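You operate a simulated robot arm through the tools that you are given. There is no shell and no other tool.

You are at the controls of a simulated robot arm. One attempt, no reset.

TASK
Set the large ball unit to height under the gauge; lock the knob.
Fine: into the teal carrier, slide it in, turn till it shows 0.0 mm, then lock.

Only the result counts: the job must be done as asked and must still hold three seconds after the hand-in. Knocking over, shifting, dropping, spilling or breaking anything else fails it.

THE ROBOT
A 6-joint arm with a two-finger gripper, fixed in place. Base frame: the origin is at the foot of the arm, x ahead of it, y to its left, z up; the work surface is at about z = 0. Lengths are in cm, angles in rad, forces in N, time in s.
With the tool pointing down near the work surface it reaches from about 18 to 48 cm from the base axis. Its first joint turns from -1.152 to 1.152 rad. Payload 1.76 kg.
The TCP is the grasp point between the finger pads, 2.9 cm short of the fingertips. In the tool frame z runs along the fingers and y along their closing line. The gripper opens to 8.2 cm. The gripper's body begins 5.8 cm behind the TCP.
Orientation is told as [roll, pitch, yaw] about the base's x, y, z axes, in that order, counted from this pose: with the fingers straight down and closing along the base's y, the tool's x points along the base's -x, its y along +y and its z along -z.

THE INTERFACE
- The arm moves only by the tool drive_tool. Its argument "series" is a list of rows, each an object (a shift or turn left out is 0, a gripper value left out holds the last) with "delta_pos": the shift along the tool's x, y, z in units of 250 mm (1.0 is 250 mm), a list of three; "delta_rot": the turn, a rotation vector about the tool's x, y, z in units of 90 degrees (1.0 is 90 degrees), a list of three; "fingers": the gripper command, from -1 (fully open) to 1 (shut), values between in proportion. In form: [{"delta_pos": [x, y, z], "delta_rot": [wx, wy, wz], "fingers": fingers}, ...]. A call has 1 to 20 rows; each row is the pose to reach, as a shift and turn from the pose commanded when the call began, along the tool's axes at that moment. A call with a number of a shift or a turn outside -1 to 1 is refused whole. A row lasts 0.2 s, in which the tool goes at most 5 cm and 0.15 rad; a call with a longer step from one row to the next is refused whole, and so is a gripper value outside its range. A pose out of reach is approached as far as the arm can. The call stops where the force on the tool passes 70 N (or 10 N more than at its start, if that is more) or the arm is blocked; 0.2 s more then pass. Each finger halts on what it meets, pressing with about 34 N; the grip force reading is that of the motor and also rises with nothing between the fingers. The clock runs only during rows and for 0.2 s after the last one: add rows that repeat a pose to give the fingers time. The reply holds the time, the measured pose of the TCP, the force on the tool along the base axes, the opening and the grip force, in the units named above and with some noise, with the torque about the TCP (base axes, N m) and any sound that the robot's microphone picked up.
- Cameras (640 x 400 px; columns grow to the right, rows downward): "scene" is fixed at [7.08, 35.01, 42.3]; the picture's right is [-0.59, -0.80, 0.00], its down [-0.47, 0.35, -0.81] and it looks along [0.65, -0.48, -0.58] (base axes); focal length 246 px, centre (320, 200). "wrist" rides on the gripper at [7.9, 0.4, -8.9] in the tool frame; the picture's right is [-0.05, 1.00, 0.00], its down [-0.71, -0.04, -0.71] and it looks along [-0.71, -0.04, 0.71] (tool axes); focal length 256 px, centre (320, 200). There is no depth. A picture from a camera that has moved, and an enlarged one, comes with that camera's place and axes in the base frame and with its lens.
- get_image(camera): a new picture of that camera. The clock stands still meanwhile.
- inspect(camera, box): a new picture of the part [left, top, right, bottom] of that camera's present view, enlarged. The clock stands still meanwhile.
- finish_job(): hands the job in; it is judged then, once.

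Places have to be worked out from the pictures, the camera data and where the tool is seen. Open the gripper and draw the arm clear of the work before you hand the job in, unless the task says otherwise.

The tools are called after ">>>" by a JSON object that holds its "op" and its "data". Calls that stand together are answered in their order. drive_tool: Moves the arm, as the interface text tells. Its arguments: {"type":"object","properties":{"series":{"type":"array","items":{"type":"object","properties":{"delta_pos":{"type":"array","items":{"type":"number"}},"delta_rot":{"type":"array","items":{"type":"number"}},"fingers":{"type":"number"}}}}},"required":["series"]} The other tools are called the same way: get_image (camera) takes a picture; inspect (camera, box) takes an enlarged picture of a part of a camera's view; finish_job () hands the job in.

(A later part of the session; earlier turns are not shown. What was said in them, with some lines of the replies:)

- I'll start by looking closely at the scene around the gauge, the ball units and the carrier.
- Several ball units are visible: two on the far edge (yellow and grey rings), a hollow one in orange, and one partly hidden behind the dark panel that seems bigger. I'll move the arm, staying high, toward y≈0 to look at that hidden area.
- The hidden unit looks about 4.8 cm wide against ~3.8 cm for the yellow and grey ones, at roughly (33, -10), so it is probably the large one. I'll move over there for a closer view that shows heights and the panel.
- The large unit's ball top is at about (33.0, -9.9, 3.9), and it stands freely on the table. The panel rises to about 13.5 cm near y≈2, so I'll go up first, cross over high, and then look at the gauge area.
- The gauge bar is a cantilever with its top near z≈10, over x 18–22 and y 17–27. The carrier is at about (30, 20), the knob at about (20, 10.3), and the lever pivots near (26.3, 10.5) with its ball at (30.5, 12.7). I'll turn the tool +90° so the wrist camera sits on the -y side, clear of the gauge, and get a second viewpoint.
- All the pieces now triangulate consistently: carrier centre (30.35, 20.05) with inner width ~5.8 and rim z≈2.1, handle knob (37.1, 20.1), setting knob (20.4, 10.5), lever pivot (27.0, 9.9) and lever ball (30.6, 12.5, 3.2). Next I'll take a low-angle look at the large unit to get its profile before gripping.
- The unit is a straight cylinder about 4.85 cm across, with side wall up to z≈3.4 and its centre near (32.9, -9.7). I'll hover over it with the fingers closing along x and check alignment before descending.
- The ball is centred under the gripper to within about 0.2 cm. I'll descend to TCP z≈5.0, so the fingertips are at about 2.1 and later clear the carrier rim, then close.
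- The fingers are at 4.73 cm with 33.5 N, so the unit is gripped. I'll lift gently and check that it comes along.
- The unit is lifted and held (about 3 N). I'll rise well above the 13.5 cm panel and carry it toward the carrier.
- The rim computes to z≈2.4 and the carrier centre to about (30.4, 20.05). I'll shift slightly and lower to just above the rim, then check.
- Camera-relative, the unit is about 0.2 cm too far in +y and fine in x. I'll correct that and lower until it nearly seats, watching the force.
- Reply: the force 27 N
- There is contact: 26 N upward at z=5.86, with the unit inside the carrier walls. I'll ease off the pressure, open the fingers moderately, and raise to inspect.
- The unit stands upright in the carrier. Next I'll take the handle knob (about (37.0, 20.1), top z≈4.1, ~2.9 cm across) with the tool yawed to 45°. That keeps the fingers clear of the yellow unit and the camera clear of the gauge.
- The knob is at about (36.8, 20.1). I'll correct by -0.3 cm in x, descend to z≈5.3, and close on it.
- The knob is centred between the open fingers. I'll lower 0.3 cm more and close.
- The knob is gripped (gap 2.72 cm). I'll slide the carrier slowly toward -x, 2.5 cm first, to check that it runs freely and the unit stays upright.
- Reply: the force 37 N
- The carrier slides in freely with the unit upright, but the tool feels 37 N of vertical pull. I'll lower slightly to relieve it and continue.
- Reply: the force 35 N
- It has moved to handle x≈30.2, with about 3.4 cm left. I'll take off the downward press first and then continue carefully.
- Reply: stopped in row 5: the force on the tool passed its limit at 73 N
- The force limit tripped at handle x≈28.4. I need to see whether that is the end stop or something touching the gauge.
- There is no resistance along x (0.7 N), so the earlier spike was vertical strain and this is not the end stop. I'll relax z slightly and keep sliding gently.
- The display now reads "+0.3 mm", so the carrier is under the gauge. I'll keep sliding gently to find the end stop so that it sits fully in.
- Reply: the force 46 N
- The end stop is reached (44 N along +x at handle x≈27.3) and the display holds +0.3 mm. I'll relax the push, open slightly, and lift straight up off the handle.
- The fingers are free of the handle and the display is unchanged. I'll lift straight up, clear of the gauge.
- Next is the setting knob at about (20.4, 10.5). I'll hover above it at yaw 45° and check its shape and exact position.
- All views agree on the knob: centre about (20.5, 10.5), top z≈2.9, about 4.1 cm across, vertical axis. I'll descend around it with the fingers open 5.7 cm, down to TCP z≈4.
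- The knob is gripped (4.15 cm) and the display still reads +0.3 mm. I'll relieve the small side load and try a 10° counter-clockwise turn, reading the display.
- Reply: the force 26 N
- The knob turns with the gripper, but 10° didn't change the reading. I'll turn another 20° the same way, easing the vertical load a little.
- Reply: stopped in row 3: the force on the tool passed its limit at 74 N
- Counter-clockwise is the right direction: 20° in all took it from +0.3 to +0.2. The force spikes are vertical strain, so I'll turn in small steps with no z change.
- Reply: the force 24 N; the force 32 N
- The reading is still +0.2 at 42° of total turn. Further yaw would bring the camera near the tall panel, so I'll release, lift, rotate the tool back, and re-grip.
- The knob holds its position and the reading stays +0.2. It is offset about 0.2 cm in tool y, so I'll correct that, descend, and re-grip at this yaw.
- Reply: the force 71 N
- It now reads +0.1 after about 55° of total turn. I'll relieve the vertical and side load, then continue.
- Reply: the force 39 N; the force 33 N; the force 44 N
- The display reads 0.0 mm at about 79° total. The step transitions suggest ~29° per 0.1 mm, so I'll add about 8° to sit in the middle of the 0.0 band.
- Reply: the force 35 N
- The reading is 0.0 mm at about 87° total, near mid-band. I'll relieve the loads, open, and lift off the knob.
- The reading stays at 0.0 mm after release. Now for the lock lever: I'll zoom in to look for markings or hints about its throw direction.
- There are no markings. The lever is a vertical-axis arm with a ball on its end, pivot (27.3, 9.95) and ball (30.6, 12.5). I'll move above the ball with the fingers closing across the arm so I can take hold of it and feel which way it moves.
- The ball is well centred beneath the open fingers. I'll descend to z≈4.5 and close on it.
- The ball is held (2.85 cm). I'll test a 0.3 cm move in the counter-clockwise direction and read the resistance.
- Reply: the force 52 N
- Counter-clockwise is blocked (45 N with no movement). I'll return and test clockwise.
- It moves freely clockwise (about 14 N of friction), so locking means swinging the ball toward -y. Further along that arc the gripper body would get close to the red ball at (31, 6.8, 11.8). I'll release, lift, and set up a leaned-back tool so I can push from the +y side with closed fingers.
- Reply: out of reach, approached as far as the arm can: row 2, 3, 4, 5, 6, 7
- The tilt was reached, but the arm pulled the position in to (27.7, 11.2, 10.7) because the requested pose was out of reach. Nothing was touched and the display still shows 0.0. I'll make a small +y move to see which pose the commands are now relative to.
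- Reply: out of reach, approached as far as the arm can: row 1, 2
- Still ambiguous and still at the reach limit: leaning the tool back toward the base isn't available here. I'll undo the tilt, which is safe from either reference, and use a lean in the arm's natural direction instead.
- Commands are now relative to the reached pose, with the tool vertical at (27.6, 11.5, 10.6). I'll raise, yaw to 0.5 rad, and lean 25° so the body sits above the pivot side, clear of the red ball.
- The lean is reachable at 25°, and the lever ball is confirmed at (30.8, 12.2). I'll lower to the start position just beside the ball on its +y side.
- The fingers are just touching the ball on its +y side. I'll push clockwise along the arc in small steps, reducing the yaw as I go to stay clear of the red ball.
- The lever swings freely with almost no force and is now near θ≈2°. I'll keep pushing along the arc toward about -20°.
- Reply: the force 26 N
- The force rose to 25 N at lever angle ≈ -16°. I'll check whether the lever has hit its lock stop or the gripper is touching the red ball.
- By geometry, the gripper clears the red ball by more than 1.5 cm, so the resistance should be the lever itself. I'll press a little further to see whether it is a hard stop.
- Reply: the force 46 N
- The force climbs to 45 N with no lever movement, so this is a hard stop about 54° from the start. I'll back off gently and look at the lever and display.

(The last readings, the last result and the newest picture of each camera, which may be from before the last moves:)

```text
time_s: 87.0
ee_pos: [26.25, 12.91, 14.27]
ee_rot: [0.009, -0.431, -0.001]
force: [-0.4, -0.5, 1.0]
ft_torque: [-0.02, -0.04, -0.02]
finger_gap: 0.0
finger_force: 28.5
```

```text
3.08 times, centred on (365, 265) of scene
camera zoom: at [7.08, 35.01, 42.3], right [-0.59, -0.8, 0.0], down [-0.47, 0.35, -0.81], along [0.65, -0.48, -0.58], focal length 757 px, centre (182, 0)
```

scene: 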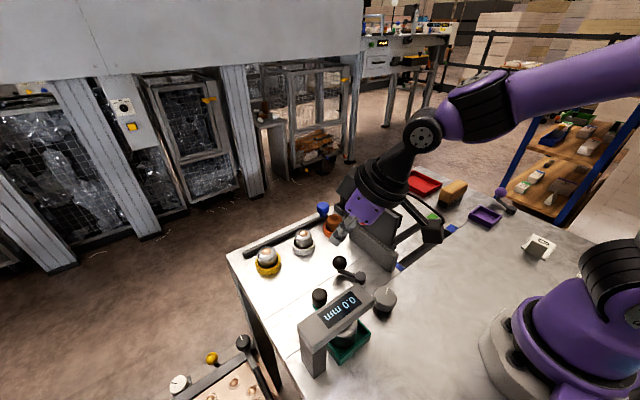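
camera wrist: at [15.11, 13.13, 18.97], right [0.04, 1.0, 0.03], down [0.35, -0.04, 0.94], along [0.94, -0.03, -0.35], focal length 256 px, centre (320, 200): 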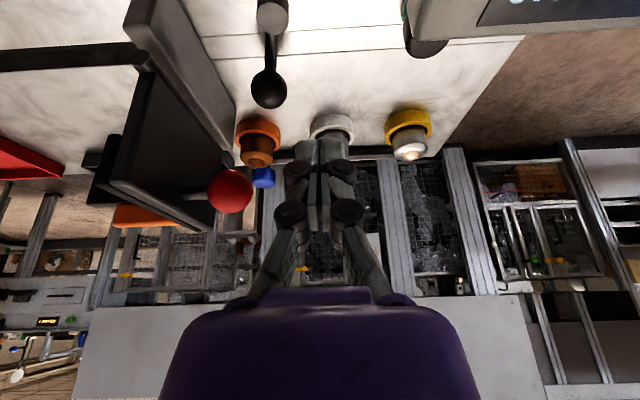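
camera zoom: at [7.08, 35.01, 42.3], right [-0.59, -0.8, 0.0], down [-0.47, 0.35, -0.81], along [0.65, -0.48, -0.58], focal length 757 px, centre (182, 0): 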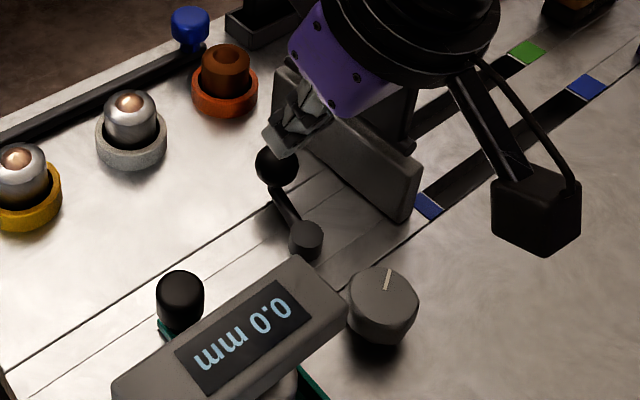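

The lever stays at its stop and the display holds 0.0 mm. I'll rise, straighten the tool, open the gripper, and draw clear.

>>> {"op": "drive_tool", "data": {"series": [{"delta_pos": [-0.06, 0, -0.12], "fingers": 1}, {"delta_pos": [-0.12, 0, -0.26]}, {"delta_pos": [-0.16, 0, -0.36]}, {"delta_pos": [-0.16, 0, -0.36], "delta_rot": [0, 0.08, 0]}, {"delta_pos": [-0.16, 0, -0.36], "delta_rot": [0, 0.16, 0]}, {"delta_pos": [-0.16, 0, -0.36], "delta_rot": [0, 0.24, 0], "fingers": 0}, {"delta_pos": [-0.16, 0, -0.36], "delta_rot": [0, 0.275, 0], "fingers": -1}, {"delta_pos": [-0.16, 0, -0.36], "delta_rot": [0, 0.275, 0], "fingers": -1}]}}

>>> {"op": "get_image", "data": {"camera": "scene"}}

>>> {"op": "get_image", "data": {"camera": "wrist"}}

```text
time_s: 88.8
ee_pos: [26.02, 12.65, 23.82]
ee_rot: [0.007, 0.001, 0.004]
force: [0.7, 0.2, -0.2]
ft_torque: [0.0, -0.01, 0.02]
finger_gap: 8.17
finger_force: 0.1
```

```text
taken
```

scene: 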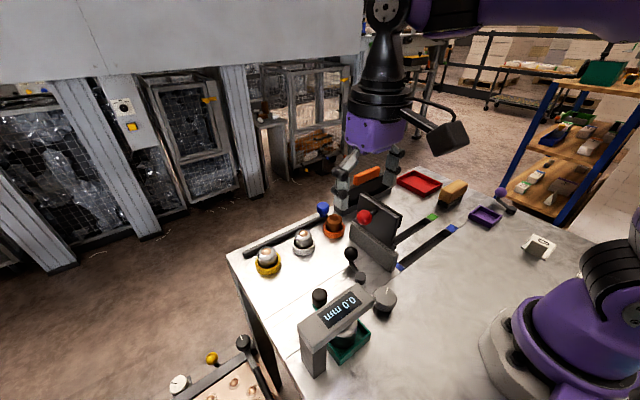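

```text
taken
camera wrist: at [18.13, 12.83, 32.84], right [0.05, 1.0, 0.01], down [0.71, -0.04, 0.71], along [0.7, -0.03, -0.71], focal length 256 px, centre (320, 200)
```

wrist: 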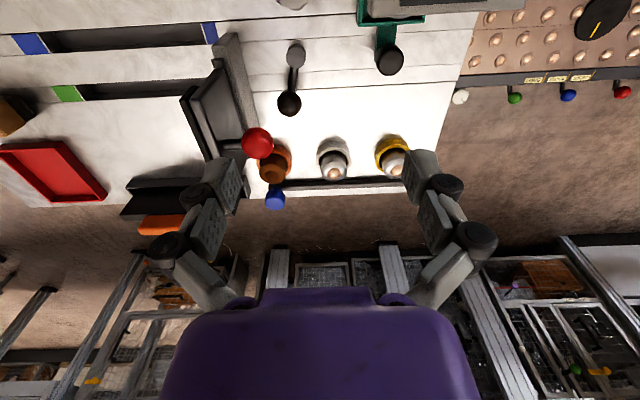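

>>> {"op": "inspect", "data": {"camera": "scene", "box": [290, 230, 410, 380]}}

>>> {"op": "inspect", "data": {"camera": "scene", "box": [230, 170, 480, 300]}}

```text
2.67 times, centred on (350, 305) of scene
camera zoom: at [7.08, 35.01, 42.3], right [-0.59, -0.8, 0.0], down [-0.47, 0.35, -0.81], along [0.65, -0.48, -0.58], focal length 656 px, centre (240, -80)
```

zoom: 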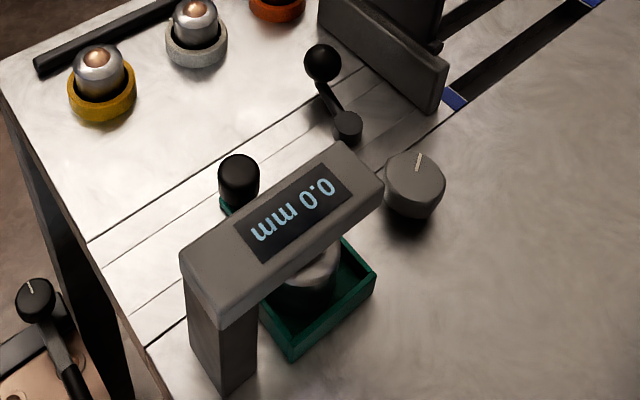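

```text
2.56 times, centred on (355, 235) of scene
camera zoom: at [7.08, 35.01, 42.3], right [-0.59, -0.8, 0.0], down [-0.47, 0.35, -0.81], along [0.65, -0.48, -0.58], focal length 630 px, centre (230, 110)
```

zoom: 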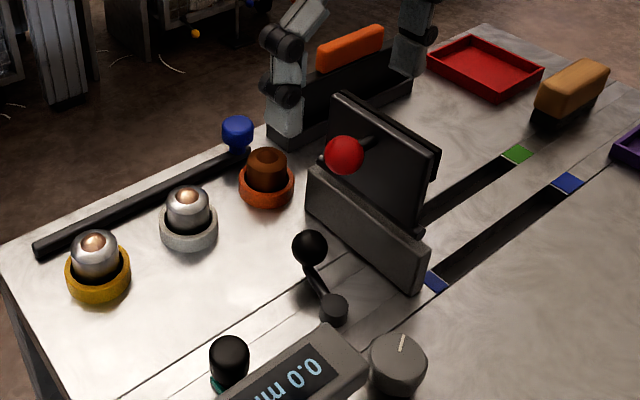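

Everything else stands where it was, the lever is at its stop, and the display reads 0.0 mm. I'll draw the arm further clear of the station with the gripper open and take a last look.

>>> {"op": "drive_tool", "data": {"series": [{"delta_pos": [0.02, -0.1, -0.08], "fingers": -1}, {"delta_pos": [0.05, -0.25, -0.14]}, {"delta_pos": [0.08, -0.4, -0.16]}, {"delta_pos": [0.1, -0.55, -0.16]}, {"delta_pos": [0.1, -0.62, -0.16]}, {"delta_pos": [0.1, -0.62, -0.16]}, {"delta_pos": [0.1, -0.62, -0.16]}, {"delta_pos": [0.1, -0.62, -0.16]}]}}

>>> {"op": "inspect", "data": {"camera": "scene", "box": [230, 190, 430, 390]}}

>>> {"op": "get_image", "data": {"camera": "scene"}}

```text
time_s: 90.7
ee_pos: [23.42, -2.92, 27.64]
ee_rot: [0.009, -0.001, 0.002]
force: [-0.1, -0.3, 0.8]
ft_torque: [-0.01, 0.0, -0.03]
finger_gap: 8.21
finger_force: 0.0
out of reach, approached as far as the arm can: row 2
```

```text
2.00 times, centred on (330, 290) of scene
camera zoom: at [7.08, 35.01, 42.3], right [-0.59, -0.8, 0.0], down [-0.47, 0.35, -0.81], along [0.65, -0.48, -0.58], focal length 492 px, centre (300, 20)
```

zoom: 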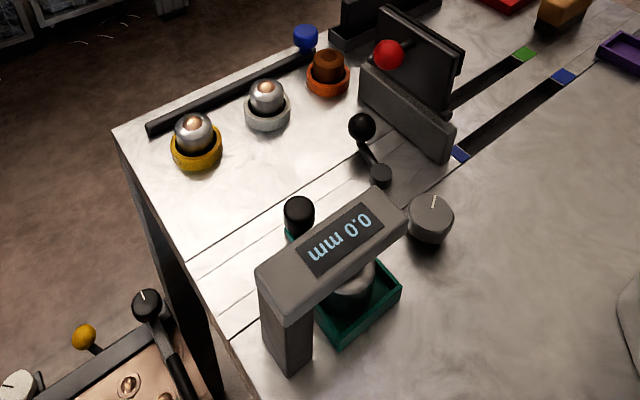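

```text
taken
```

scene: 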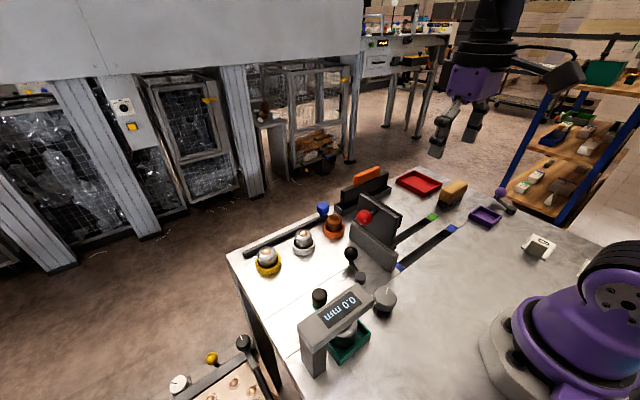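

The large ball unit is in the teal carrier under the gauge and the display reads 0.0 mm. The lever is at its lock stop, the gripper is open, and the arm is clear. Handing in now.

>>> {"op": "finish_job", "data": {}}

```text
The job is handed in.
```

I've handed the job in. The large ball unit is in the teal carrier, and the carrier is slid under the gauge to its end stop. The display reads 0.0 mm.

- **Height:** the gauge first showed +0.3 mm. I turned the knob counter-clockwise about 87° in all. By the display's steps, that should be near the middle of the range that reads 0.0.
- **Lock:** I swung the black lever clockwise about 54° until it hit a hard stop. It stayed there when I let go, and the reading did not change. There were no markings, and I did not try to turn the knob afterwards to confirm it is locked.
- **Rest of the bench:** in the last pictures nothing else had moved. The gripper is open and the arm is clear of the work.
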